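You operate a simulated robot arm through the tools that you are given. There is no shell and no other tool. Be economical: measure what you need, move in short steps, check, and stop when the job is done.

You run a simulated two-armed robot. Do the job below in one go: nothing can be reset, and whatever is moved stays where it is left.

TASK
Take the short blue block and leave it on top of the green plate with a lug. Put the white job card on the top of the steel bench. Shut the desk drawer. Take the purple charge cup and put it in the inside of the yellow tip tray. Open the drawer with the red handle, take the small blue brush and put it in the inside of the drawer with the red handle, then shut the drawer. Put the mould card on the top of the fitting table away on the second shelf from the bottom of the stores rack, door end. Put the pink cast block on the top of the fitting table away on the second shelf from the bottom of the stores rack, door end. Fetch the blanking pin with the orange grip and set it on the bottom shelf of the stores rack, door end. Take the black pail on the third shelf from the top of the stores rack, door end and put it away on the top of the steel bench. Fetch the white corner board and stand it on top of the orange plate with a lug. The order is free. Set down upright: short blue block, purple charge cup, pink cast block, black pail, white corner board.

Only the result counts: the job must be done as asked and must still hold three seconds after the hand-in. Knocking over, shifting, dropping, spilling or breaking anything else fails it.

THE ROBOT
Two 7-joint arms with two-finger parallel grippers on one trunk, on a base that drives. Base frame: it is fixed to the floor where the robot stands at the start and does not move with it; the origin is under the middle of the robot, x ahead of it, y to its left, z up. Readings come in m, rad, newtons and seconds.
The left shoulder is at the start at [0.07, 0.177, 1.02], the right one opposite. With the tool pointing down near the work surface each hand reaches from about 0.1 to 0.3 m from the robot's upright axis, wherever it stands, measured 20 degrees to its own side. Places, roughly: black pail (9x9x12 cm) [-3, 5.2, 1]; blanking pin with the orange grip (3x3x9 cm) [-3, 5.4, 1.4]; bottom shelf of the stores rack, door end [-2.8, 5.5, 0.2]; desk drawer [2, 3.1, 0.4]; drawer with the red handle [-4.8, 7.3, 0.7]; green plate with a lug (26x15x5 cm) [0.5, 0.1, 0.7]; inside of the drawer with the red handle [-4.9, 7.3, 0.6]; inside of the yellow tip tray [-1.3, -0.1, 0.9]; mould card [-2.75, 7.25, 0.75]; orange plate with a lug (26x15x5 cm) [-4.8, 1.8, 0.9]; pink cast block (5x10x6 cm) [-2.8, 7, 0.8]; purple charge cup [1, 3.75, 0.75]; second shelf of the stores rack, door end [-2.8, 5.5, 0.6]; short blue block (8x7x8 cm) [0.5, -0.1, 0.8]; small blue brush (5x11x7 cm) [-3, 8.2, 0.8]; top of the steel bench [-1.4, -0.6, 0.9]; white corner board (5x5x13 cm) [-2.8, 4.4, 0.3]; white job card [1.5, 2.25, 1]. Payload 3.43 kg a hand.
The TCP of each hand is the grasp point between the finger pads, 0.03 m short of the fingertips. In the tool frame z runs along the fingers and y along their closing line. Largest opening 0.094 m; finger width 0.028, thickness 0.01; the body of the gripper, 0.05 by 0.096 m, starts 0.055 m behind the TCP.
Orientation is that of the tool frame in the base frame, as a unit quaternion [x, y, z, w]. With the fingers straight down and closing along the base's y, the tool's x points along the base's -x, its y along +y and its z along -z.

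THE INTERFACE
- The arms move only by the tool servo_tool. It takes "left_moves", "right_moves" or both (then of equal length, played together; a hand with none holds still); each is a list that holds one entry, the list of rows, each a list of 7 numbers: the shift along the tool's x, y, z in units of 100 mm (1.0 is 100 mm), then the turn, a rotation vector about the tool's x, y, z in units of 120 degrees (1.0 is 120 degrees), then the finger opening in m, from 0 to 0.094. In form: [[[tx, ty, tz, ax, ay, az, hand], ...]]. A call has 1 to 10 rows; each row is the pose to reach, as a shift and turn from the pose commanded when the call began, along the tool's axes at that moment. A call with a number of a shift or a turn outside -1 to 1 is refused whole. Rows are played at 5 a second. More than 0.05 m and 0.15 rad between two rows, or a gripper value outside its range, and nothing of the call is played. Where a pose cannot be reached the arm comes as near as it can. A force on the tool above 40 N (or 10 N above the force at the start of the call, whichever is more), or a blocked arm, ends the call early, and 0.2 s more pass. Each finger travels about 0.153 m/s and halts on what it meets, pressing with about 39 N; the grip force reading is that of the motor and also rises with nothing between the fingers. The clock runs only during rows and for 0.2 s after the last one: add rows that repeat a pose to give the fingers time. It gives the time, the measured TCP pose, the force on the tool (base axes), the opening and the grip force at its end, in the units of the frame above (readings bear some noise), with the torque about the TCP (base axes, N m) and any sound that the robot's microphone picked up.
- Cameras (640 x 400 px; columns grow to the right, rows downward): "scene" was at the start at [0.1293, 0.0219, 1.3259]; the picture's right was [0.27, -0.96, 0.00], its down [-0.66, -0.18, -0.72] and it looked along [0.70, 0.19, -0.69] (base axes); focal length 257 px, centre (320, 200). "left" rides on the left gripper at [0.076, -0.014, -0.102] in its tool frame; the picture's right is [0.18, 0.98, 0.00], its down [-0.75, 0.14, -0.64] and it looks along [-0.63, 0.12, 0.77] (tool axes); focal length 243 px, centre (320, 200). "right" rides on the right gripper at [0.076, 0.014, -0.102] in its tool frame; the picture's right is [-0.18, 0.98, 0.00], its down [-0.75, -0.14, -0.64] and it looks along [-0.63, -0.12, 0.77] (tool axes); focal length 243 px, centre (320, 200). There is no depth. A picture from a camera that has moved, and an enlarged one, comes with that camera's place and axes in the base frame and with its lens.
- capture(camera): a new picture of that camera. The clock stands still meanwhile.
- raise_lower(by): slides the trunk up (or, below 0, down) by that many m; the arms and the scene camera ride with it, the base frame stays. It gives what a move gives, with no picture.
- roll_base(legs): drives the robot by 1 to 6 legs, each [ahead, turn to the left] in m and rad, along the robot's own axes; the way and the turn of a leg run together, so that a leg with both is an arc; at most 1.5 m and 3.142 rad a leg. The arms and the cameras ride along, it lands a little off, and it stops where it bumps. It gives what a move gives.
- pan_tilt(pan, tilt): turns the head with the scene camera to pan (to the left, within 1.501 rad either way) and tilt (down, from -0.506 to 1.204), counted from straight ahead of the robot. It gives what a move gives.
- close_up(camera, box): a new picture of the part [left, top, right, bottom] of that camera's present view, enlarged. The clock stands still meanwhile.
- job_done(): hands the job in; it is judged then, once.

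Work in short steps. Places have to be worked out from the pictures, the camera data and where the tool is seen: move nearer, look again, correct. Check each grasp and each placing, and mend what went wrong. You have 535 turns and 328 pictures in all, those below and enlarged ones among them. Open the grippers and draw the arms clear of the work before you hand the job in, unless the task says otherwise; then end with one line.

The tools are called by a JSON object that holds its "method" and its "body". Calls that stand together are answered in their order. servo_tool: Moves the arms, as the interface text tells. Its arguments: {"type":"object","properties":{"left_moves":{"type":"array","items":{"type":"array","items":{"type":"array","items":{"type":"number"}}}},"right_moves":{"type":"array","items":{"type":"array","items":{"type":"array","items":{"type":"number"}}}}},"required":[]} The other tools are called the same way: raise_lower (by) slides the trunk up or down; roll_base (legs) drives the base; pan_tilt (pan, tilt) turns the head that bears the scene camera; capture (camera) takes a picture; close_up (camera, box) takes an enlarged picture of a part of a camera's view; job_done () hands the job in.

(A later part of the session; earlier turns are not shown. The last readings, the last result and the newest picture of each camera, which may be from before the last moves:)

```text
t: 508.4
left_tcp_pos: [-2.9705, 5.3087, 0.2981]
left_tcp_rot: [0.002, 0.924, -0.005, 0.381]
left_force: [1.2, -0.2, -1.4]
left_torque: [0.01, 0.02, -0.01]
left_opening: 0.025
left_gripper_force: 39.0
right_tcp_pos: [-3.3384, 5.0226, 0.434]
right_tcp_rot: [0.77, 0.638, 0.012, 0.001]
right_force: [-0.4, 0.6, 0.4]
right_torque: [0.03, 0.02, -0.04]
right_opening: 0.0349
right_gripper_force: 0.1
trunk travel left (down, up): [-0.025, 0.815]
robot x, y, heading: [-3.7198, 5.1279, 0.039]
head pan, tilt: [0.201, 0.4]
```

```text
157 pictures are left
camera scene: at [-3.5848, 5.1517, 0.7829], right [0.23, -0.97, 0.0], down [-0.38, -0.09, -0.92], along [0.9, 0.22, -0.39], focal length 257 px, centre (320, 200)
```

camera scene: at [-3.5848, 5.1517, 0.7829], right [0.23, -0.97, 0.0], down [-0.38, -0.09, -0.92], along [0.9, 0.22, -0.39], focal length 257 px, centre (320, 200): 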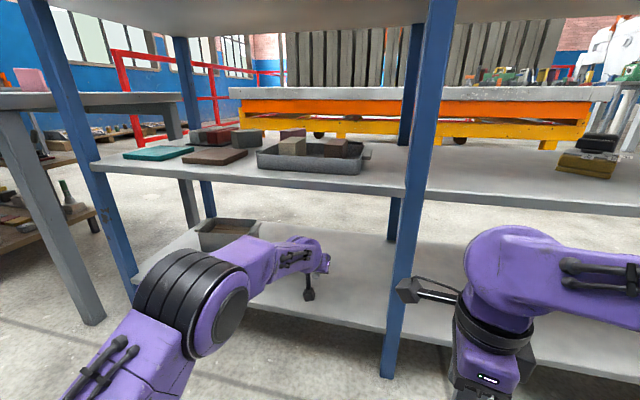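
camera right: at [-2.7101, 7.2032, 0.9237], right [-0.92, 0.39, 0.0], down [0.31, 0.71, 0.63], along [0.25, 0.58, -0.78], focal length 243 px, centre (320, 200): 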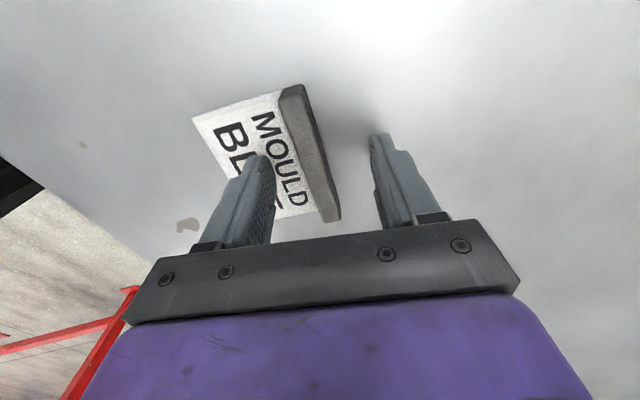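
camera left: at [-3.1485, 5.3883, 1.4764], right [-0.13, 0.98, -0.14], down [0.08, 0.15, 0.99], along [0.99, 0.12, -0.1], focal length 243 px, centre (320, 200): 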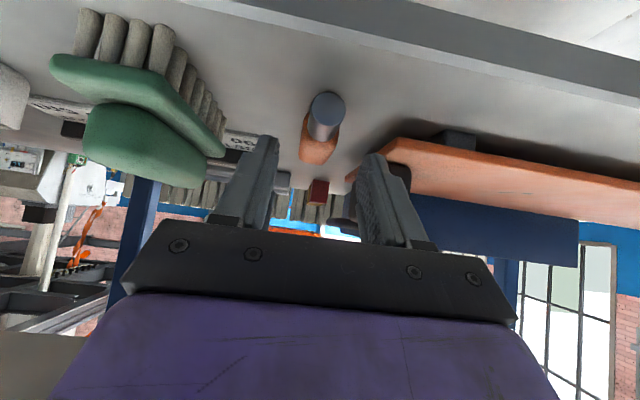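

Lowering slowly to contact.

{"method": "servo_tool", "body": {"left_moves": [[[0.14, 0, 0.14, 0, 0, 0, 0], [0.28, 0, 0.28, 0, 0, 0, 0], [0.34, 0, 0.34, 0, 0, 0, 0], [0.38, 0, 0.38, 0, 0, 0, 0], [0.42, 0, 0.42, 0, 0, 0, 0], [0.46, 0, 0.46, 0, 0, 0, 0], [0.5, 0, 0.5, 0, 0, 0, 0], [0.54, 0, 0.54, 0, 0, 0, 0]]]}}

{"method": "close_up", "body": {"camera": "scene", "box": [220, 210, 400, 330]}}

{"method": "capture", "body": {"camera": "left"}}

```text
t: 510.2
left_tcp_pos: [-2.9674, 5.3114, 0.2347]
left_tcp_rot: [0.001, 0.921, -0.005, 0.39]
left_force: [-3.9, 0.4, 30.1]
left_torque: [0.13, 0.02, -0.02]
left_opening: 0.0254
left_gripper_force: 38.7
right_tcp_pos: [-3.341, 5.0227, 0.4382]
right_tcp_rot: [0.771, 0.637, 0.016, 0.001]
right_force: [-1.0, 0.2, 0.4]
right_torque: [-0.01, 0.01, 0.0]
right_opening: 0.0349
right_gripper_force: 0.1
trunk travel left (down, up): [-0.025, 0.815]
robot x, y, heading: [-3.7245, 5.1261, 0.039]
head pan, tilt: [0.201, 0.4]
```

```text
3.33 times, centred on (310, 270) of scene
camera zoom: at [-3.5884, 5.1508, 0.7842], right [0.23, -0.97, 0.0], down [-0.37, -0.09, -0.92], along [0.9, 0.22, -0.38], focal length 856 px, centre (353, -33)
```

zoom: 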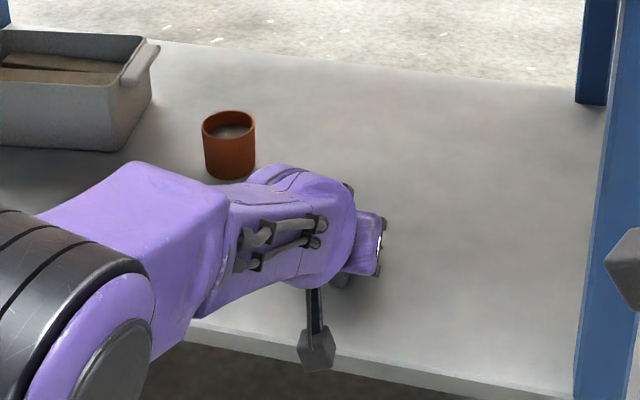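

```text
155 pictures are left
camera left: at [-3.093, 5.2972, 0.2506], right [-0.12, 0.98, -0.14], down [0.07, 0.15, 0.99], along [0.99, 0.11, -0.08], focal length 243 px, centre (320, 200)
```

left: 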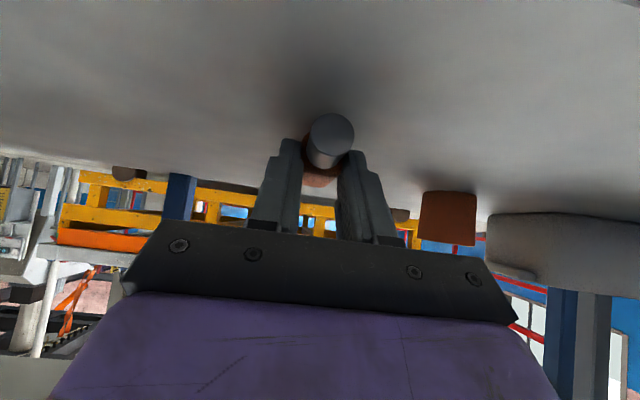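

Pin touches the shelf. I ease off, open to 5 cm and withdraw along the fingers.

{"method": "servo_tool", "body": {"left_moves": [[[-0.05, 0, -0.05, 0, 0, 0, 0.0], [-0.05, 0, -0.05, 0, 0, 0, 0.035], [-0.05, 0, -0.05, 0, 0, 0, 0.05], [-0.05, 0, -0.05, 0, 0, 0, 0.05], [-0.1, 0, -0.3, 0, 0, 0, 0.05], [-0.1, 0, -0.6, 0, 0, 0, 0.05], [-0.1, 0, -0.9, 0, 0, 0, 0.05]]]}}

{"method": "capture", "body": {"camera": "left"}}

```text
t: 511.9
left_tcp_pos: [-3.0248, 5.3113, 0.2936]
left_tcp_rot: [0.002, 0.924, -0.005, 0.382]
left_force: [-0.4, -0.8, -0.3]
left_torque: [0.01, -0.02, -0.01]
left_opening: 0.0501
left_gripper_force: 0.1
right_tcp_pos: [-3.3375, 5.0224, 0.4357]
right_tcp_rot: [0.771, 0.637, 0.014, 0.001]
right_force: [-0.9, -0.5, -0.4]
right_torque: [0.04, 0.02, 0.02]
right_opening: 0.0349
right_gripper_force: 0.0
trunk travel left (down, up): [-0.025, 0.815]
robot x, y, heading: [-3.7235, 5.1272, 0.037]
head pan, tilt: [0.201, 0.4]
```

```text
154 pictures are left
camera left: at [-3.1512, 5.2979, 0.3125], right [-0.12, 0.98, -0.14], down [0.08, 0.15, 0.99], along [0.99, 0.11, -0.1], focal length 243 px, centre (320, 200)
```

left: 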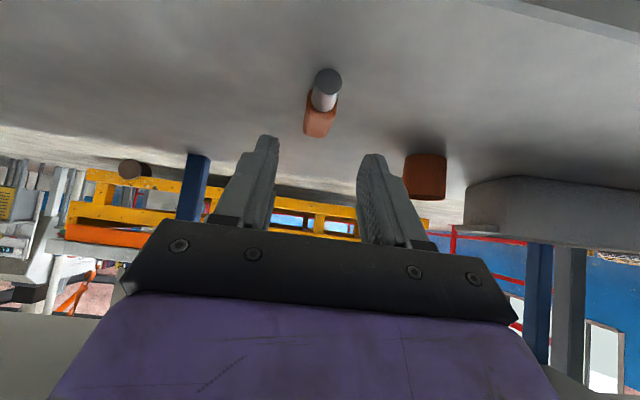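

The pin lies on the bottom shelf. I back out, raise the trunk, and restore the hand before heading north to the red-handled drawer.

{"method": "roll_base", "body": {"legs": [[-0.17, 0]]}}

{"method": "raise_lower", "body": {"by": 0.4}}

{"method": "raise_lower", "body": {"by": 0.2}}

{"method": "servo_tool", "body": {"left_moves": [[[0, 0, -0.1, 0, 0.065, 0, 0.094], [0, 0, -0.2, 0, 0.13, 0, 0.094], [0, 0, -0.3, 0, 0.19, 0, 0.094], [0, 0, -0.4, 0, 0.25, 0, 0.094], [0, 0, -0.5, 0, 0.31, 0, 0.094], [0, 0, -0.6, 0, 0.375, 0, 0.094], [0, 0, -0.6, 0, 0.375, 0, 0.094]]]}}

{"method": "roll_base", "body": {"legs": [[0, 1.5], [1.1, 0], [1.0, 0], [0, 1.5]]}}

{"method": "pan_tilt", "body": {"pan": 0.0, "tilt": 0.5}}

{"method": "capture", "body": {"camera": "scene"}}

```text
t: 513.3
left_tcp_pos: [-3.1954, 5.3022, 0.2939]
left_tcp_rot: [0.005, 0.924, -0.006, 0.382]
left_force: [0.1, -0.4, -0.3]
left_torque: [-0.01, 0.03, 0.0]
left_opening: 0.0497
left_gripper_force: 0.1
right_tcp_pos: [-3.5124, 5.0148, 0.4365]
right_tcp_rot: [0.773, 0.634, 0.014, 0.001]
right_force: [-0.4, -0.5, 0.0]
right_torque: [0.02, -0.01, -0.01]
right_opening: 0.035
right_gripper_force: 0.1
trunk travel left (down, up): [-0.025, 0.815]
robot x, y, heading: [-3.8975, 5.1218, 0.029]
head pan, tilt: [0.201, 0.4]
```

```text
t: 517.1
left_tcp_pos: [-3.1949, 5.3016, 0.6941]
left_tcp_rot: [0.005, 0.924, -0.007, 0.382]
left_force: [-0.1, -0.5, 0.0]
left_torque: [-0.04, 0.0, 0.01]
left_opening: 0.0501
left_gripper_force: 0.0
right_tcp_pos: [-3.5104, 5.0146, 0.8356]
right_tcp_rot: [0.773, 0.634, 0.014, 0.002]
right_force: [-0.1, 1.2, 0.7]
right_torque: [-0.01, 0.0, 0.01]
right_opening: 0.0351
right_gripper_force: 0.0
trunk travel left (down, up): [-0.425, 0.415]
robot x, y, heading: [-3.8909, 5.1235, 0.029]
head pan, tilt: [0.201, 0.4]
```

```text
t: 519.3
left_tcp_pos: [-3.1948, 5.3015, 0.8932]
left_tcp_rot: [0.006, 0.924, -0.007, 0.382]
left_force: [-0.9, -0.7, -0.4]
left_torque: [-0.02, 0.01, 0.02]
left_opening: 0.0502
left_gripper_force: 0.0
right_tcp_pos: [-3.5101, 5.0137, 1.035]
right_tcp_rot: [0.774, 0.634, 0.014, 0.001]
right_force: [0.4, 0.7, -0.4]
right_torque: [0.0, 0.0, 0.03]
right_opening: 0.0353
right_gripper_force: 0.0
trunk travel left (down, up): [-0.625, 0.215]
robot x, y, heading: [-3.8939, 5.1241, 0.026]
head pan, tilt: [0.201, 0.4]
```

```text
t: 520.9
left_tcp_pos: [-3.238, 5.3022, 0.9363]
left_tcp_rot: [0.007, 1.0, -0.004, -0.001]
left_force: [-0.5, -0.1, 0.2]
left_torque: [0.02, -0.01, 0.0]
left_opening: 0.0939
left_gripper_force: 0.1
right_tcp_pos: [-3.5104, 5.0143, 1.0351]
right_tcp_rot: [0.773, 0.634, 0.014, 0.0]
right_force: [0.1, -1.0, -0.7]
right_torque: [0.02, -0.01, -0.02]
right_opening: 0.0349
right_gripper_force: 0.1
trunk travel left (down, up): [-0.625, 0.215]
robot x, y, heading: [-3.899, 5.1222, 0.027]
head pan, tilt: [0.201, 0.4]
```

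```text
t: 538.8
left_tcp_pos: [-4.5551, 7.1363, 0.9355]
left_tcp_rot: [0.998, -0.06, 0.001, -0.005]
left_force: [0.5, 0.6, -0.2]
left_torque: [0.0, 0.01, 0.02]
left_opening: 0.0939
left_gripper_force: 0.1
right_tcp_pos: [-4.2503, 7.3961, 1.0355]
right_tcp_rot: [-0.593, 0.805, 0.002, -0.014]
right_force: [0.5, -0.2, 0.2]
right_torque: [0.01, 0.05, -0.01]
right_opening: 0.035
right_gripper_force: 0.0
trunk travel left (down, up): [-0.625, 0.215]
robot x, y, heading: [-3.8769, 7.2468, 3.062]
head pan, tilt: [0.201, 0.4]
```

```text
t: 539.6
left_tcp_pos: [-4.5535, 7.1381, 0.9364]
left_tcp_rot: [0.998, -0.06, 0.001, -0.005]
left_force: [-0.1, 0.2, 0.6]
left_torque: [0.01, 0.01, 0.05]
left_opening: 0.0941
left_gripper_force: 0.1
right_tcp_pos: [-4.2502, 7.3954, 1.035]
right_tcp_rot: [-0.592, 0.806, 0.001, -0.014]
right_force: [0.9, 0.4, -0.7]
right_torque: [-0.02, 0.02, 0.01]
right_opening: 0.0351
right_gripper_force: 0.1
trunk travel left (down, up): [-0.625, 0.215]
robot x, y, heading: [-3.8763, 7.2449, 3.067]
head pan, tilt: [0.0, 0.499]
```

```text
153 pictures are left
camera scene: at [-4.0194, 7.2577, 1.3738], right [0.08, 1.0, 0.0], down [0.48, -0.04, -0.88], along [-0.88, 0.07, -0.48], focal length 257 px, centre (320, 200)
```

scene: 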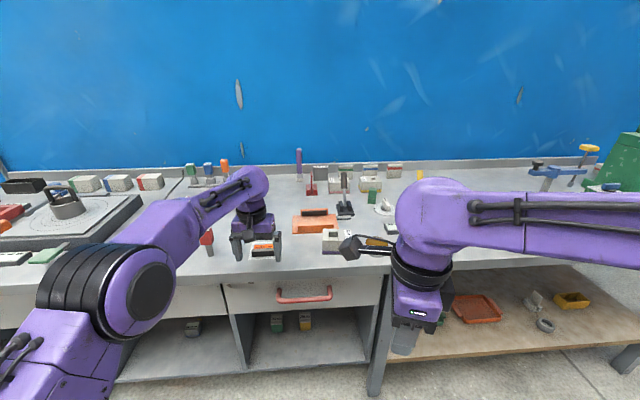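

The red-handled drawer is right ahead, handle near (-4.61, 7.25, 0.70). I enlarge it, and raise the left hand away from the bench items.

{"method": "servo_tool", "body": {"left_moves": [[[0, 0, -0.4, 0, 0, 0, 0.094], [0, 0, -0.8, 0, 0, 0, 0.094], [0.3, 0, -1.0, 0, 0, 0, 0.094], [0.6, 0.2, -1.0, 0, 0, 0, 0.094], [1.0, 0.4, -1.0, 0, 0, 0, 0.094]]]}}

{"method": "close_up", "body": {"camera": "scene", "box": [190, 200, 420, 360]}}

{"method": "capture", "body": {"camera": "right"}}

```text
t: 540.8
left_tcp_pos: [-4.4551, 7.0814, 1.0343]
left_tcp_rot: [0.998, -0.06, -0.001, -0.005]
left_force: [0.3, 0.5, 1.1]
left_torque: [0.01, 0.07, 0.01]
left_opening: 0.0941
left_gripper_force: 0.0
right_tcp_pos: [-4.2494, 7.3944, 1.0364]
right_tcp_rot: [-0.593, 0.805, 0.002, -0.015]
right_force: [0.4, 0.3, 0.1]
right_torque: [-0.02, 0.04, -0.01]
right_opening: 0.035
right_gripper_force: 0.0
trunk travel left (down, up): [-0.625, 0.215]
robot x, y, heading: [-3.8758, 7.2469, 3.064]
head pan, tilt: [0.0, 0.499]
```

```text
2.50 times, centred on (305, 280) of scene
camera zoom: at [-4.017, 7.2567, 1.374], right [0.08, 1.0, 0.0], down [0.48, -0.04, -0.88], along [-0.88, 0.07, -0.48], focal length 642 px, centre (358, 0)
```

zoom: 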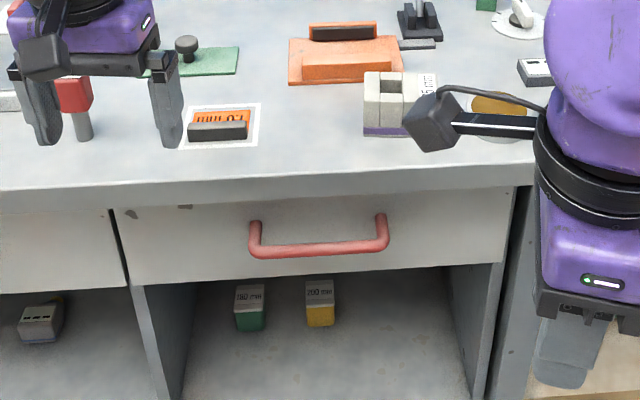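

```text
151 pictures are left
camera right: at [-4.2825, 7.3268, 1.1395], right [-0.88, 0.47, 0.02], down [0.37, 0.69, 0.62], along [0.28, 0.56, -0.78], focal length 243 px, centre (320, 200)
```

right: 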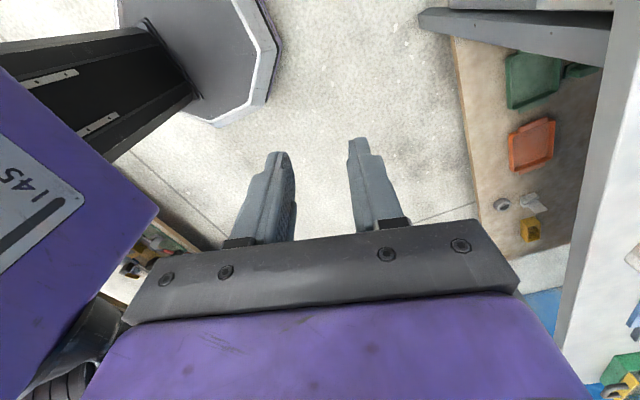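

The handle bar sits just outside the bench's overhanging top, so I'll grip it with a horizontal hand, fingers above and below. I first square the right hand's yaw, then roll it to horizontal while reaching forward.

{"method": "servo_tool", "body": {"right_moves": [[[0, 0.2, 0, 0, 0, -0.05, 0.06], [0, 0.4, 0, 0, 0, -0.1, 0.06], [0, 0.7, 0, 0, 0, -0.146, 0.06], [0, 1.0, 0, 0, 0, -0.146, 0.06]]], "left_moves": [[[0.3, 0, 0, 0, 0, 0, 0.094], [0.6, 0, 0, 0, 0, 0, 0.094], [0.9, 0, 0, 0, 0, 0, 0.094], [1.0, 0.2, 0, 0, 0, 0, 0.094]]]}}

{"method": "servo_tool", "body": {"right_moves": [[[0, 0.1, 0, -0.07, 0, 0, 0.06], [0, 0.2, 0, -0.14, 0, 0, 0.06], [0, 0.3, 0, -0.21, 0, 0, 0.06], [0, 0.4, 0, -0.28, 0, 0, 0.06], [0, 0.5, 0, -0.35, 0, 0, 0.06], [0, 0.6, 0, -0.42, 0, 0, 0.06], [0, 0.7, 0, -0.49, 0, 0, 0.06], [0, 0.8, 0, -0.56, 0, 0, 0.06], [0, 0.8, 0, -0.63, 0, 0, 0.06], [0, 0.8, 0, -0.7, 0, 0, 0.06]]]}}

{"method": "capture", "body": {"camera": "scene"}}

```text
t: 541.8
left_tcp_pos: [-4.3645, 7.0513, 1.0335]
left_tcp_rot: [0.998, -0.06, 0.001, -0.005]
left_force: [-1.1, -0.8, -0.2]
left_torque: [0.02, -0.04, 0.0]
left_opening: 0.0939
left_gripper_force: 0.0
right_tcp_pos: [-4.3471, 7.4205, 1.0374]
right_tcp_rot: [0.709, -0.705, -0.004, 0.011]
right_force: [-0.3, -0.2, -0.3]
right_torque: [0.0, -0.03, 0.0]
right_opening: 0.0599
right_gripper_force: 0.1
trunk travel left (down, up): [-0.625, 0.215]
robot x, y, heading: [-3.8801, 7.2476, 3.069]
head pan, tilt: [0.0, 0.499]
```

```text
t: 544.0
left_tcp_pos: [-4.3637, 7.0523, 1.0342]
left_tcp_rot: [0.998, -0.059, 0.001, -0.004]
left_force: [0.0, 0.6, 0.3]
left_torque: [0.0, 0.0, -0.02]
left_opening: 0.0939
left_gripper_force: 0.0
right_tcp_pos: [-4.4604, 7.4118, 1.0481]
right_tcp_rot: [0.638, -0.611, -0.298, 0.362]
right_force: [0.3, 1.0, -0.2]
right_torque: [-0.02, -0.01, 0.0]
right_opening: 0.0602
right_gripper_force: 0.1
right hand out of reach, approached as far as the arm can: row 6, 7, 8, 9, 10
trunk travel left (down, up): [-0.625, 0.215]
robot x, y, heading: [-3.8779, 7.2459, 3.067]
head pan, tilt: [0.0, 0.499]
```

```text
150 pictures are left
camera scene: at [-4.0193, 7.2577, 1.3738], right [0.08, 1.0, 0.0], down [0.48, -0.04, -0.88], along [-0.88, 0.07, -0.48], focal length 257 px, centre (320, 200)
```

scene: 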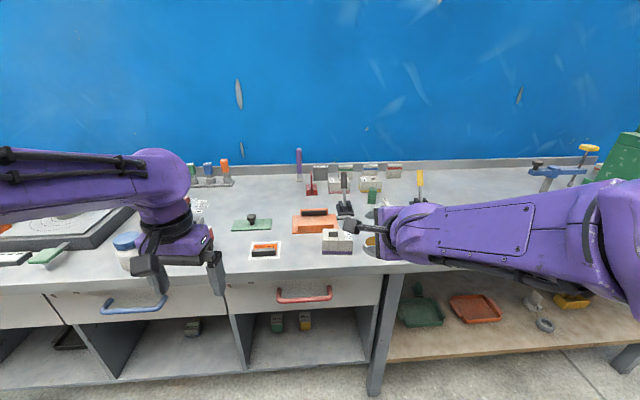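

The wrist stops at about 55° – that still works for gripping the bar. I settle the commanded pose at a reachable angle.

{"method": "servo_tool", "body": {"right_moves": [[[0, 0, 0, 0.07, 0, 0, 0.06], [0, 0, 0, 0.14, 0, 0, 0.06], [0, 0, 0, 0.22, 0, 0, 0.06], [0, 0, 0, 0.25, 0, 0, 0.06]]]}}

```text
refused: row 3 steps farther than a row can; nothing moved
```

{"method": "servo_tool", "body": {"right_moves": [[[0, 0, 0, 0.065, 0, 0, 0.06], [0, 0, 0, 0.13, 0, 0, 0.06], [0, 0, 0, 0.19, 0, 0, 0.06], [0, 0, 0, 0.25, 0, 0, 0.06], [0, 0, 0, 0.25, 0, 0, 0.06]]]}}

```text
t: 545.2
left_tcp_pos: [-4.3642, 7.0515, 1.0346]
left_tcp_rot: [0.998, -0.06, 0.001, -0.005]
left_force: [-0.7, -0.4, 0.7]
left_torque: [0.0, -0.01, -0.04]
left_opening: 0.094
left_gripper_force: 0.0
right_tcp_pos: [-4.4587, 7.414, 1.0509]
right_tcp_rot: [0.71, -0.667, -0.13, 0.185]
right_force: [-0.1, -0.6, 0.6]
right_torque: [0.0, -0.01, -0.01]
right_opening: 0.06
right_gripper_force: 0.0
trunk travel left (down, up): [-0.625, 0.215]
robot x, y, heading: [-3.8781, 7.2496, 3.063]
head pan, tilt: [0.0, 0.499]
```

{"method": "servo_tool", "body": {"right_moves": [[[0.17, 0.15, 0.07, -0.06, 0, 0, 0.06], [0.34, 0.3, 0.14, -0.12, 0, 0, 0.06], [0.5, 0.45, 0.21, -0.18, 0, 0, 0.06], [0.67, 0.6, 0.28, -0.24, 0, 0, 0.06], [0.84, 0.75, 0.35, -0.3, 0, 0, 0.06], [1.0, 0.9, 0.43, -0.36, 0, 0, 0.06], [1.0, 0.9, 0.43, -0.42, 0, 0, 0.06], [1.0, 0.9, 0.43, -0.42, 0, 0, 0.06]]]}}

{"method": "capture", "body": {"camera": "scene"}}

```text
t: 547.2
left_tcp_pos: [-4.3641, 7.054, 1.0345]
left_tcp_rot: [0.998, -0.06, 0.001, -0.004]
left_force: [-0.1, 0.7, 0.0]
left_torque: [-0.03, 0.0, 0.0]
left_opening: 0.0938
left_gripper_force: 0.0
right_tcp_pos: [-4.5556, 7.3246, 1.0803]
right_tcp_rot: [-0.537, 0.562, 0.399, -0.486]
right_force: [0.3, 0.3, 0.6]
right_torque: [0.01, 0.01, 0.0]
right_opening: 0.0602
right_gripper_force: 0.1
right hand out of reach, approached as far as the arm can: row 6
trunk travel left (down, up): [-0.625, 0.215]
robot x, y, heading: [-3.8779, 7.2468, 3.066]
head pan, tilt: [0.0, 0.499]
stopped in row 8 (right hand): the arm was blocked; the commanded pose is now the measured one
```

```text
149 pictures are left
camera scene: at [-4.0196, 7.2578, 1.3738], right [0.08, 1.0, 0.0], down [0.48, -0.04, -0.88], along [-0.88, 0.07, -0.48], focal length 257 px, centre (320, 200)
```

scene: 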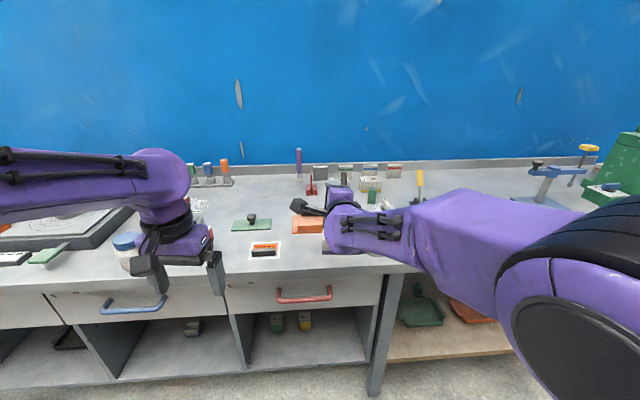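

The hand is now horizontal with fingers stacked vertically. I back the base 0.15 m, and lower the trunk to handle height.

{"method": "roll_base", "body": {"legs": [[-0.17, 0]]}}

{"method": "raise_lower", "body": {"by": -0.37}}

{"method": "servo_tool", "body": {"right_moves": [[[0.25, 0, 0, 0, 0, 0, 0.06], [0.5, 0, 0, 0, 0, 0, 0.06], [0.5, 0, 0, 0, 0, 0, 0.06]]]}}

{"method": "capture", "body": {"camera": "scene"}}

{"method": "capture", "body": {"camera": "right"}}

```text
t: 548.6
left_tcp_pos: [-4.1966, 7.0404, 1.0343]
left_tcp_rot: [0.998, -0.06, 0.001, -0.004]
left_force: [0.7, 0.2, -0.3]
left_torque: [0.01, 0.01, 0.0]
left_opening: 0.0939
left_gripper_force: 0.1
right_tcp_pos: [-4.3866, 7.311, 1.0784]
right_tcp_rot: [-0.538, 0.562, 0.398, -0.486]
right_force: [0.4, 0.2, 0.5]
right_torque: [0.0, 0.01, 0.01]
right_opening: 0.0604
right_gripper_force: 0.0
trunk travel left (down, up): [-0.625, 0.215]
robot x, y, heading: [-3.7099, 7.229, 3.062]
head pan, tilt: [0.0, 0.499]
```

```text
t: 552.2
left_tcp_pos: [-4.1969, 7.0404, 0.6639]
left_tcp_rot: [0.998, -0.06, 0.001, -0.005]
left_force: [-0.6, 0.1, -0.7]
left_torque: [-0.02, 0.02, 0.01]
left_opening: 0.0941
left_gripper_force: 0.0
right_tcp_pos: [-4.387, 7.3126, 0.7095]
right_tcp_rot: [-0.537, 0.563, 0.398, -0.486]
right_force: [0.2, 0.6, 0.0]
right_torque: [0.0, 0.01, -0.02]
right_opening: 0.06
right_gripper_force: 0.0
trunk travel left (down, up): [-0.255, 0.585]
robot x, y, heading: [-3.7107, 7.2361, 3.066]
head pan, tilt: [0.0, 0.499]
```

```text
t: 553.2
left_tcp_pos: [-4.1961, 7.0416, 0.6642]
left_tcp_rot: [0.998, -0.06, 0.001, -0.005]
left_force: [-0.9, 0.2, -0.1]
left_torque: [0.01, -0.02, 0.01]
left_opening: 0.0939
left_gripper_force: 0.1
right_tcp_pos: [-4.3936, 7.2899, 0.7345]
right_tcp_rot: [-0.51, 0.582, 0.394, -0.496]
right_force: [0.1, -0.2, 0.6]
right_torque: [0.0, -0.01, 0.03]
right_opening: 0.06
right_gripper_force: 0.1
trunk travel left (down, up): [-0.255, 0.585]
robot x, y, heading: [-3.7091, 7.2329, 3.067]
head pan, tilt: [0.0, 0.499]
stopped in row 3 (right hand): the arm was blocked; the commanded pose is now the measured one
```

```text
148 pictures are left
camera scene: at [-3.8513, 7.245, 1.0038], right [0.08, 1.0, 0.0], down [0.48, -0.04, -0.88], along [-0.88, 0.07, -0.48], focal length 257 px, centre (320, 200)
```

scene: 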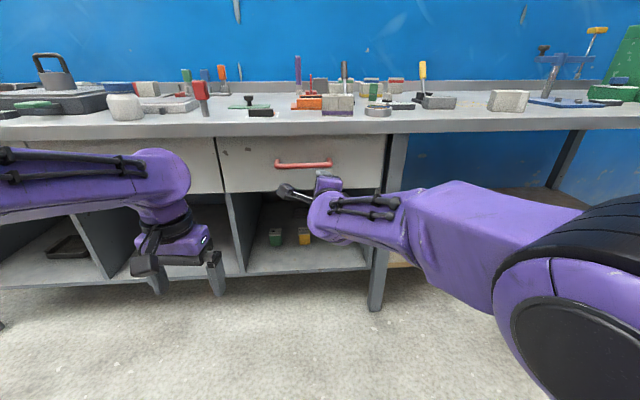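

```text
147 pictures are left
camera right: at [-4.2947, 7.2213, 0.7811], right [-0.2, 0.35, 0.91], down [0.65, 0.75, -0.14], along [-0.74, 0.56, -0.38], focal length 243 px, centre (320, 200)
```

right: 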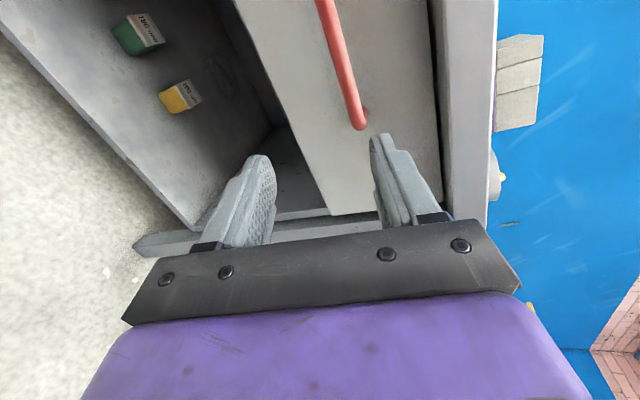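

Bar is around (-4.57, 7.26, 0.73); the hand is at z=0.7345. I drive forward 0.16 m so the bar enters between the fingers.

{"method": "roll_base", "body": {"legs": [[0.13, 0]]}}

{"method": "capture", "body": {"camera": "right"}}

{"method": "close_up", "body": {"camera": "scene", "box": [200, 100, 420, 260]}}

```text
t: 554.5
left_tcp_pos: [-4.3257, 7.047, 0.664]
left_tcp_rot: [0.998, -0.059, 0.001, -0.005]
left_force: [-0.1, 0.3, 0.2]
left_torque: [-0.03, -0.02, 0.01]
left_opening: 0.0942
left_gripper_force: 0.1
right_tcp_pos: [-4.5235, 7.2974, 0.7317]
right_tcp_rot: [-0.513, 0.582, 0.39, -0.496]
right_force: [0.2, 0.2, 0.2]
right_torque: [0.0, 0.03, -0.03]
right_opening: 0.0602
right_gripper_force: 0.0
trunk travel left (down, up): [-0.255, 0.585]
robot x, y, heading: [-3.839, 7.2401, 3.073]
head pan, tilt: [0.0, 0.499]
```

```text
146 pictures are left
camera right: at [-4.4243, 7.2286, 0.7796], right [-0.21, 0.35, 0.91], down [0.64, 0.75, -0.14], along [-0.74, 0.56, -0.38], focal length 243 px, centre (320, 200)
```

right: 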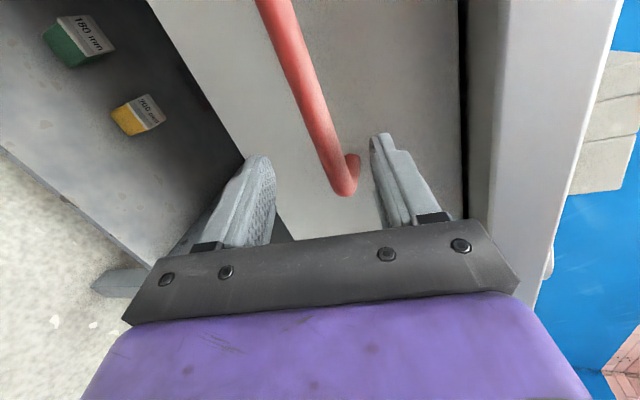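

```text
2.50 times, centred on (310, 180) of scene
camera zoom: at [-3.981, 7.2541, 1.0036], right [0.07, 1.0, 0.0], down [0.48, -0.04, -0.88], along [-0.88, 0.07, -0.48], focal length 642 px, centre (345, 250)
```

zoom: 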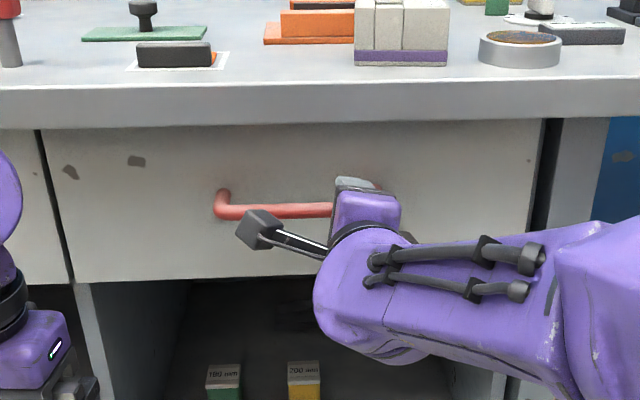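

The bar is between the fingertips; 3.5 cm more forward, then close.

{"method": "roll_base", "body": {"legs": [[0.035, 0]]}}

{"method": "capture", "body": {"camera": "right"}}

```text
t: 555.3
left_tcp_pos: [-4.3603, 7.0511, 0.6637]
left_tcp_rot: [0.998, -0.058, 0.002, -0.004]
left_force: [0.1, 0.2, -0.9]
left_torque: [0.0, -0.03, 0.01]
left_opening: 0.094
left_gripper_force: 0.0
right_tcp_pos: [-4.5598, 7.2992, 0.7332]
right_tcp_rot: [-0.511, 0.582, 0.391, -0.497]
right_force: [-1.5, 0.5, 0.8]
right_torque: [-0.01, 0.03, 0.01]
right_opening: 0.0598
right_gripper_force: 0.0
trunk travel left (down, up): [-0.255, 0.585]
robot x, y, heading: [-3.8751, 7.2449, 3.068]
head pan, tilt: [0.0, 0.499]
```

```text
144 pictures are left
camera right: at [-4.4598, 7.2319, 0.7801], right [-0.21, 0.35, 0.91], down [0.64, 0.75, -0.14], along [-0.74, 0.56, -0.38], focal length 243 px, centre (320, 200)
```

right: 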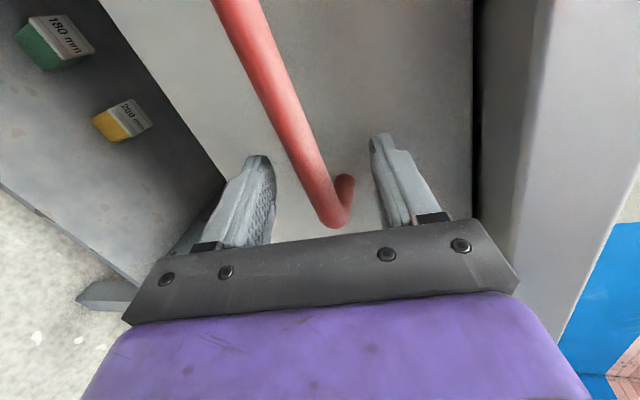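

Bar is well between the fingers. Closing, then pulling with the base.

{"method": "servo_tool", "body": {"right_moves": [[[0, 0, 0, 0, 0, 0, 0.03], [0, 0, 0, 0, 0, 0, 0.0], [0, 0, 0, 0, 0, 0, 0.0], [0, 0, 0, 0, 0, 0, 0.0]]]}}

{"method": "roll_base", "body": {"legs": [[-0.1, 0]]}}

{"method": "capture", "body": {"camera": "scene"}}

```text
t: 556.3
left_tcp_pos: [-4.3595, 7.0504, 0.6642]
left_tcp_rot: [0.998, -0.058, 0.001, -0.004]
left_force: [0.2, -0.8, 0.2]
left_torque: [0.0, 0.02, 0.05]
left_opening: 0.094
left_gripper_force: 0.1
right_tcp_pos: [-4.5574, 7.2989, 0.7325]
right_tcp_rot: [-0.512, 0.582, 0.39, -0.496]
right_force: [19.7, 1.0, -17.4]
right_torque: [1.51, -0.08, 0.67]
right_opening: 0.0218
right_gripper_force: 45.1
trunk travel left (down, up): [-0.255, 0.585]
robot x, y, heading: [-3.8713, 7.2473, 3.071]
head pan, tilt: [0.0, 0.499]
```

```text
t: 557.5
left_tcp_pos: [-4.2599, 7.047, 0.663]
left_tcp_rot: [0.998, -0.06, 0.002, -0.003]
left_force: [-0.7, -0.1, 0.3]
left_torque: [0.03, 0.02, -0.01]
left_opening: 0.0941
left_gripper_force: 0.1
right_tcp_pos: [-4.4581, 7.299, 0.731]
right_tcp_rot: [-0.508, 0.585, 0.392, -0.496]
right_force: [0.4, 30.6, -15.6]
right_torque: [1.48, -0.1, -0.52]
right_opening: 0.0214
right_gripper_force: 45.3
trunk travel left (down, up): [-0.255, 0.585]
robot x, y, heading: [-3.7738, 7.2393, 3.061]
head pan, tilt: [0.0, 0.499]
```

```text
143 pictures are left
camera scene: at [-3.9161, 7.2534, 1.0034], right [0.08, 1.0, 0.0], down [0.48, -0.04, -0.88], along [-0.87, 0.07, -0.48], focal length 257 px, centre (320, 200)
```

scene: 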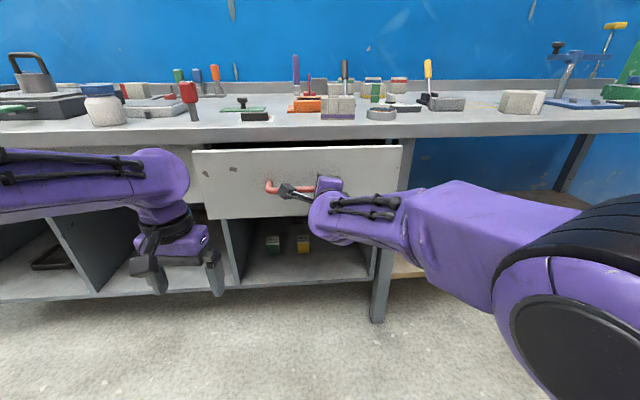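

The drawer comes out. I relieve the sideways strain and pull 0.12 m more.

{"method": "servo_tool", "body": {"right_moves": [[[-0.08, 0, 0, 0, 0, 0, 0], [-0.12, 0, 0, 0, 0, 0, 0]]]}}

{"method": "roll_base", "body": {"legs": [[-0.11, 0]]}}

{"method": "raise_lower", "body": {"by": 0.0}}

{"method": "capture", "body": {"camera": "scene"}}

```text
t: 558.1
left_tcp_pos: [-4.259, 7.0415, 0.6631]
left_tcp_rot: [0.998, -0.06, 0.0, -0.007]
left_force: [-0.3, 0.3, -0.1]
left_torque: [0.01, 0.01, 0.05]
left_opening: 0.094
left_gripper_force: 0.1
right_tcp_pos: [-4.4565, 7.2988, 0.7328]
right_tcp_rot: [-0.515, 0.579, 0.392, -0.495]
right_force: [-2.4, -35.6, -0.2]
right_torque: [1.26, -0.02, 0.45]
right_opening: 0.0204
right_gripper_force: 44.8
trunk travel left (down, up): [-0.255, 0.585]
robot x, y, heading: [-3.7716, 7.2358, 3.068]
head pan, tilt: [0.0, 0.499]
```

```text
t: 559.3
left_tcp_pos: [-4.1542, 7.0368, 0.6628]
left_tcp_rot: [0.998, -0.061, 0.001, -0.006]
left_force: [-0.4, 0.1, -0.2]
left_torque: [-0.02, -0.01, 0.0]
left_opening: 0.094
left_gripper_force: 0.0
right_tcp_pos: [-4.3514, 7.3009, 0.7319]
right_tcp_rot: [-0.508, 0.585, 0.395, -0.493]
right_force: [0.7, -17.6, -3.5]
right_torque: [1.35, 0.01, 0.37]
right_opening: 0.0207
right_gripper_force: 44.7
trunk travel left (down, up): [-0.255, 0.585]
robot x, y, heading: [-3.6661, 7.2352, 3.058]
head pan, tilt: [0.0, 0.499]
```

```text
t: 559.8
left_tcp_pos: [-4.1543, 7.0365, 0.6635]
left_tcp_rot: [0.998, -0.062, 0.0, -0.004]
left_force: [0.9, -0.7, 0.6]
left_torque: [0.03, 0.0, -0.01]
left_opening: 0.0941
left_gripper_force: 0.1
right_tcp_pos: [-4.3516, 7.3009, 0.7319]
right_tcp_rot: [-0.509, 0.584, 0.395, -0.494]
right_force: [-1.7, -3.9, 0.5]
right_torque: [1.61, -0.05, 1.02]
right_opening: 0.0202
right_gripper_force: 44.4
trunk travel left (down, up): [-0.255, 0.585]
robot x, y, heading: [-3.6692, 7.2318, 3.059]
head pan, tilt: [0.0, 0.499]
```

```text
142 pictures are left
camera scene: at [-3.8088, 7.2409, 1.0038], right [0.08, 1.0, 0.0], down [0.48, -0.04, -0.88], along [-0.87, 0.07, -0.48], focal length 257 px, centre (320, 200)
```

scene: 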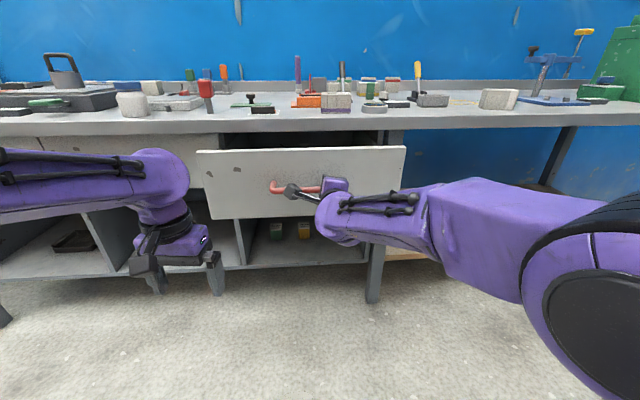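

Open by ~0.21 m. A bit more (5 cm) for comfortable placing, then release the handle.

{"method": "roll_base", "body": {"legs": [[-0.05, 0]]}}

{"method": "servo_tool", "body": {"right_moves": [[[0, 0, 0, 0, 0, 0, 0.03], [0, 0, 0, 0, 0, 0, 0.06], [0, 0, 0, 0, 0, 0, 0.06]]]}}

{"method": "roll_base", "body": {"legs": [[-0.2, 0]]}}

{"method": "raise_lower", "body": {"by": 0.37}}

{"method": "capture", "body": {"camera": "scene"}}

```text
t: 560.7
left_tcp_pos: [-4.1035, 7.0345, 0.663]
left_tcp_rot: [0.998, -0.062, 0.001, -0.005]
left_force: [0.4, 0.1, 0.1]
left_torque: [0.0, -0.02, 0.04]
left_opening: 0.094
left_gripper_force: 0.0
right_tcp_pos: [-4.3014, 7.3003, 0.7314]
right_tcp_rot: [-0.505, 0.588, 0.394, -0.494]
right_force: [0.5, 11.5, -0.5]
right_torque: [1.72, 0.04, -0.48]
right_opening: 0.0208
right_gripper_force: 45.1
trunk travel left (down, up): [-0.255, 0.585]
robot x, y, heading: [-3.6181, 7.2272, 3.059]
head pan, tilt: [0.0, 0.499]
```

```text
t: 561.5
left_tcp_pos: [-4.1036, 7.0351, 0.6645]
left_tcp_rot: [0.998, -0.062, 0.001, -0.005]
left_force: [0.0, -0.5, 0.0]
left_torque: [-0.02, -0.01, 0.02]
left_opening: 0.0942
left_gripper_force: 0.1
right_tcp_pos: [-4.3016, 7.3002, 0.7321]
right_tcp_rot: [-0.506, 0.587, 0.394, -0.494]
right_force: [0.6, -0.5, 0.1]
right_torque: [0.0, 0.0, 0.02]
right_opening: 0.06
right_gripper_force: 0.1
trunk travel left (down, up): [-0.255, 0.585]
robot x, y, heading: [-3.6131, 7.2251, 3.058]
head pan, tilt: [0.0, 0.499]
```

```text
t: 563.1
left_tcp_pos: [-3.9102, 7.0217, 0.6648]
left_tcp_rot: [0.998, -0.066, 0.001, -0.005]
left_force: [0.2, 0.2, 1.3]
left_torque: [0.0, -0.03, -0.01]
left_opening: 0.0941
left_gripper_force: 0.1
right_tcp_pos: [-4.1049, 7.2893, 0.7312]
right_tcp_rot: [-0.504, 0.588, 0.397, -0.492]
right_force: [-0.2, -0.3, -0.3]
right_torque: [0.0, -0.03, 0.01]
right_opening: 0.0602
right_gripper_force: 0.0
trunk travel left (down, up): [-0.255, 0.585]
robot x, y, heading: [-3.4209, 7.2112, 3.048]
head pan, tilt: [0.0, 0.499]
```

```text
t: 566.7
left_tcp_pos: [-3.91, 7.0209, 1.0353]
left_tcp_rot: [0.998, -0.066, 0.002, -0.004]
left_force: [-0.4, 0.5, 0.0]
left_torque: [0.01, 0.02, -0.02]
left_opening: 0.0941
left_gripper_force: 0.0
right_tcp_pos: [-4.1051, 7.2887, 1.1017]
right_tcp_rot: [-0.504, 0.588, 0.397, -0.492]
right_force: [0.0, 0.0, -0.6]
right_torque: [0.0, 0.01, 0.0]
right_opening: 0.06
right_gripper_force: 0.0
trunk travel left (down, up): [-0.625, 0.215]
robot x, y, heading: [-3.4207, 7.2089, 3.045]
head pan, tilt: [0.0, 0.499]
```

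```text
141 pictures are left
camera scene: at [-3.563, 7.2217, 1.3737], right [0.09, 1.0, 0.0], down [0.48, -0.04, -0.88], along [-0.87, 0.08, -0.48], focal length 257 px, centre (320, 200)
```

scene: 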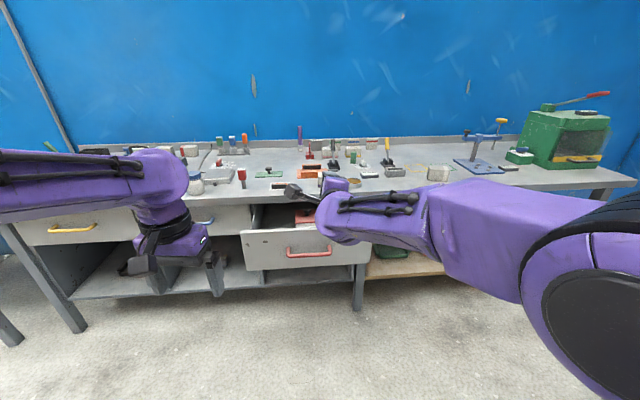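

The drawer is open (with something red inside). I fold the right hand back to vertical before going for the brush.

{"method": "servo_tool", "body": {"right_moves": [[[0, 0, -0.1, 0.065, 0, 0, 0.06], [0, 0, -0.2, 0.13, 0, 0, 0.06], [0, 0, -0.3, 0.195, 0, 0, 0.06], [0, 0, -0.4, 0.26, 0, 0, 0.06], [0, 0, -0.5, 0.325, 0, 0, 0.06], [0, 0, -0.6, 0.39, 0, 0, 0.06], [0, 0, -0.7, 0.455, 0, 0, 0.06], [0, 0, -0.8, 0.52, 0, 0, 0.06], [0, 0, -0.9, 0.585, 0, 0, 0.06], [0, 0, -1.0, 0.65, 0, 0, 0.06]]]}}

{"method": "roll_base", "body": {"legs": [[0.15, 0], [0, -1.5], [0.75, 0], [0, -1.5]]}}

{"method": "capture", "body": {"camera": "scene"}}

```text
t: 568.9
left_tcp_pos: [-3.9099, 7.0206, 1.0336]
left_tcp_rot: [0.998, -0.066, 0.002, -0.005]
left_force: [0.4, -0.9, -0.6]
left_torque: [-0.01, 0.0, -0.02]
left_opening: 0.0938
left_gripper_force: 0.1
right_tcp_pos: [-4.0091, 7.2907, 1.1217]
right_tcp_rot: [-0.701, 0.707, -0.063, -0.066]
right_force: [0.3, -0.6, -0.7]
right_torque: [0.03, -0.03, 0.0]
right_opening: 0.0597
right_gripper_force: 0.1
right hand out of reach, approached as far as the arm can: row 2
trunk travel left (down, up): [-0.625, 0.215]
robot x, y, heading: [-3.4219, 7.2101, 3.044]
head pan, tilt: [0.0, 0.499]
```

```text
t: 581.2
left_tcp_pos: [-3.0843, 8.2334, 1.0344]
left_tcp_rot: [-0.007, 1.0, -0.005, -0.001]
left_force: [-0.4, -0.5, 0.0]
left_torque: [-0.01, -0.01, 0.0]
left_opening: 0.0938
left_gripper_force: 0.0
right_tcp_pos: [-2.949, 7.9796, 1.1209]
right_tcp_rot: [0.654, 0.751, 0.062, -0.066]
right_force: [0.3, -0.5, -0.6]
right_torque: [0.01, 0.0, -0.02]
right_opening: 0.0599
right_gripper_force: 0.1
trunk travel left (down, up): [-0.625, 0.215]
robot x, y, heading: [-3.5422, 7.9744, 0.055]
head pan, tilt: [0.0, 0.499]
```

```text
140 pictures are left
camera scene: at [-3.3989, 7.9824, 1.3738], right [0.05, -1.0, 0.0], down [-0.48, -0.03, -0.88], along [0.88, 0.05, -0.48], focal length 257 px, centre (320, 200)
```

scene: 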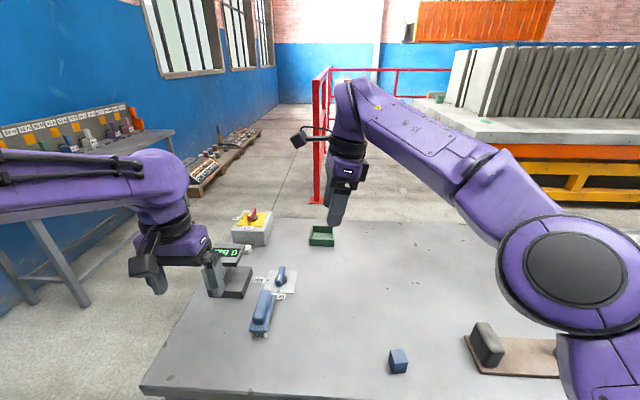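

{"method": "close_up", "body": {"camera": "scene", "box": [190, 220, 350, 350]}}

{"method": "capture", "body": {"camera": "left"}}

```text
3.08 times, centred on (270, 285) of scene
camera zoom: at [-3.3989, 7.9824, 1.3738], right [0.05, -1.0, 0.0], down [-0.48, -0.03, -0.88], along [0.88, 0.05, -0.48], focal length 790 px, centre (474, -62)
```

zoom: 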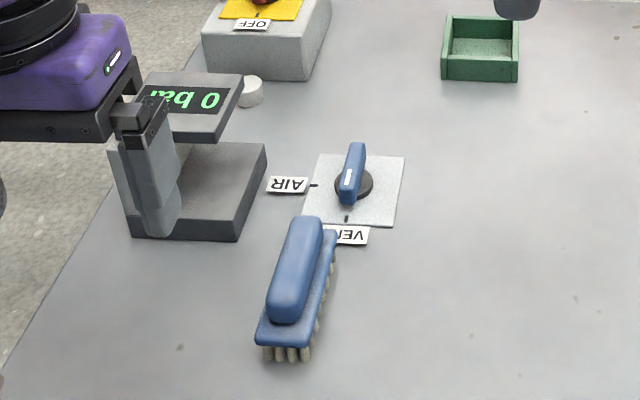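

```text
138 pictures are left
camera left: at [-3.16, 8.2174, 1.1371], right [-0.2, 0.98, -0.01], down [0.75, 0.16, 0.64], along [0.63, 0.12, -0.77], focal length 243 px, centre (320, 200)
```

left: 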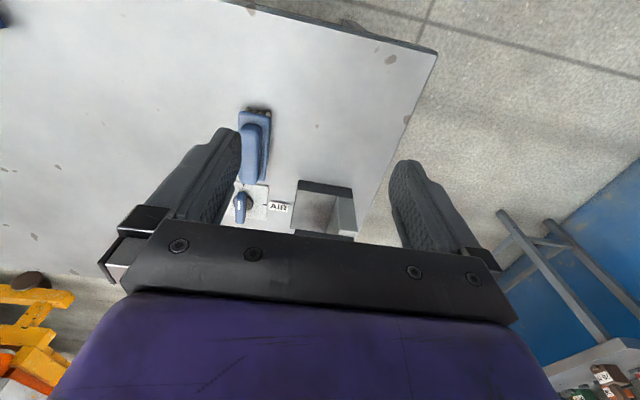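

The blue brush is centred at about (-2.965, 8.153), aligned with x. I move the left hand over it in two steps.

{"method": "servo_tool", "body": {"left_moves": [[[-0.3, -0.2, 0, 0, 0, 0, 0.094], [-0.6, -0.5, 0, 0, 0, 0, 0.094], [-0.9, -0.8, 0, 0, 0, 0, 0.094], [-1.0, -0.8, 0.3, 0, 0, 0, 0.094], [-1.0, -0.8, 0.7, 0, 0, 0, 0.094], [-1.0, -0.8, 1.0, 0, 0, 0, 0.094]]]}}

{"method": "capture", "body": {"camera": "left"}}

{"method": "close_up", "body": {"camera": "scene", "box": [190, 180, 350, 350]}}

```text
t: 582.6
left_tcp_pos: [-2.9836, 8.1545, 0.9324]
left_tcp_rot: [-0.008, 1.0, -0.006, -0.001]
left_force: [-0.1, 0.0, -0.7]
left_torque: [0.0, -0.02, 0.05]
left_opening: 0.094
left_gripper_force: 0.0
right_tcp_pos: [-2.9488, 7.9802, 1.1216]
right_tcp_rot: [0.654, 0.751, 0.062, -0.067]
right_force: [0.5, -0.3, 0.3]
right_torque: [0.04, -0.01, -0.03]
right_opening: 0.0603
right_gripper_force: 0.1
trunk travel left (down, up): [-0.625, 0.215]
robot x, y, heading: [-3.5407, 7.9745, 0.053]
head pan, tilt: [0.0, 0.499]
```

```text
137 pictures are left
camera left: at [-3.0586, 8.139, 1.0349], right [-0.2, 0.98, -0.01], down [0.75, 0.16, 0.64], along [0.63, 0.12, -0.77], focal length 243 px, centre (320, 200)
```

left: 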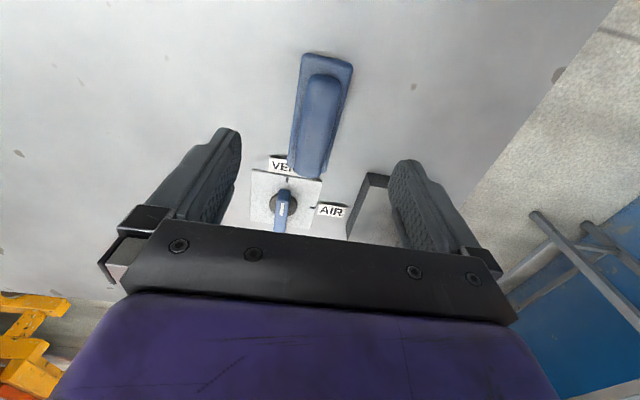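

```text
2.35 times, centred on (270, 265) of scene
camera zoom: at [-3.398, 7.9827, 1.3737], right [0.05, -1.0, 0.0], down [-0.48, -0.03, -0.88], along [0.88, 0.05, -0.48], focal length 604 px, centre (438, 47)
```

zoom: 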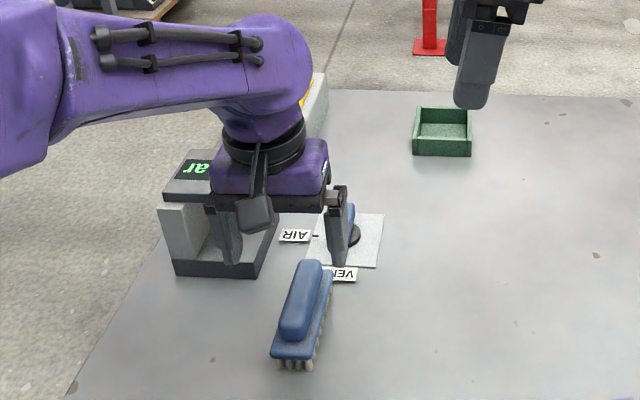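

Aligned. Descending to TCP ≈0.822 and closing on the brush.

{"method": "servo_tool", "body": {"left_moves": [[[-0.1, -0.03, 0.4, 0, 0, 0, 0.08], [-0.1, -0.03, 0.8, 0, 0, 0, 0.08], [-0.1, -0.03, 1.0, 0, 0, 0, 0.08], [-0.1, -0.03, 1.0, 0, 0, 0, 0.08]]]}}

{"method": "servo_tool", "body": {"left_moves": [[[0, 0, 0.1, 0, 0, 0, 0.08], [0, 0, 0.1, 0, 0, 0, 0.05], [0, 0, 0.1, 0, 0, 0, 0.02], [0, 0, 0.1, 0, 0, 0, 0.0], [0, 0, 0.1, 0, 0, 0, 0.0]]]}}

{"method": "servo_tool", "body": {"left_moves": [[[0, 0, -0.3, 0, 0, 0, 0], [0, 0, -0.7, 0, 0, 0, 0], [0, 0, -1.0, 0, 0, 0, 0], [0, 0, -1.0, 0, 0, 0, 0]]]}}

{"method": "capture", "body": {"camera": "left"}}

```text
t: 583.6
left_tcp_pos: [-2.973, 8.1502, 0.8343]
left_tcp_rot: [-0.008, 1.0, -0.005, -0.001]
left_force: [-0.1, -0.5, -0.9]
left_torque: [-0.01, 0.01, 0.01]
left_opening: 0.0798
left_gripper_force: 0.0
right_tcp_pos: [-2.9482, 7.9792, 1.1214]
right_tcp_rot: [0.654, 0.751, 0.061, -0.067]
right_force: [0.3, 0.7, 1.6]
right_torque: [0.04, 0.0, -0.02]
right_opening: 0.0599
right_gripper_force: 0.0
trunk travel left (down, up): [-0.625, 0.215]
robot x, y, heading: [-3.5381, 7.9761, 0.054]
head pan, tilt: [0.0, 0.499]
```

```text
t: 584.8
left_tcp_pos: [-2.9747, 8.1485, 0.8227]
left_tcp_rot: [-0.009, 1.0, -0.004, -0.001]
left_force: [-0.3, -0.3, 0.5]
left_torque: [-0.01, 0.02, 0.0]
left_opening: 0.0432
left_gripper_force: 39.0
right_tcp_pos: [-2.9491, 7.9804, 1.1204]
right_tcp_rot: [0.654, 0.751, 0.062, -0.066]
right_force: [-0.3, 0.1, -1.2]
right_torque: [0.0, 0.01, -0.02]
right_opening: 0.06
right_gripper_force: 0.0
trunk travel left (down, up): [-0.625, 0.215]
robot x, y, heading: [-3.5405, 7.9772, 0.05]
head pan, tilt: [0.0, 0.499]
```

```text
t: 585.8
left_tcp_pos: [-2.9743, 8.1496, 0.9242]
left_tcp_rot: [-0.008, 1.0, -0.005, 0.0]
left_force: [-0.8, 0.6, -0.7]
left_torque: [-0.03, 0.01, -0.04]
left_opening: 0.0431
left_gripper_force: 39.4
right_tcp_pos: [-2.9479, 7.981, 1.1205]
right_tcp_rot: [0.653, 0.752, 0.062, -0.066]
right_force: [-0.1, -0.6, -0.9]
right_torque: [0.01, 0.03, -0.01]
right_opening: 0.0601
right_gripper_force: 0.1
trunk travel left (down, up): [-0.625, 0.215]
robot x, y, heading: [-3.5428, 7.977, 0.056]
head pan, tilt: [0.0, 0.499]
```

```text
135 pictures are left
camera left: at [-3.0505, 8.1345, 1.0267], right [-0.2, 0.98, -0.01], down [0.75, 0.16, 0.64], along [0.63, 0.12, -0.77], focal length 243 px, centre (320, 200)
```

left: 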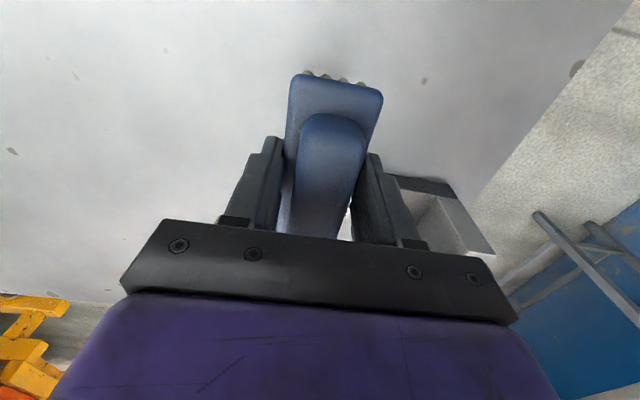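

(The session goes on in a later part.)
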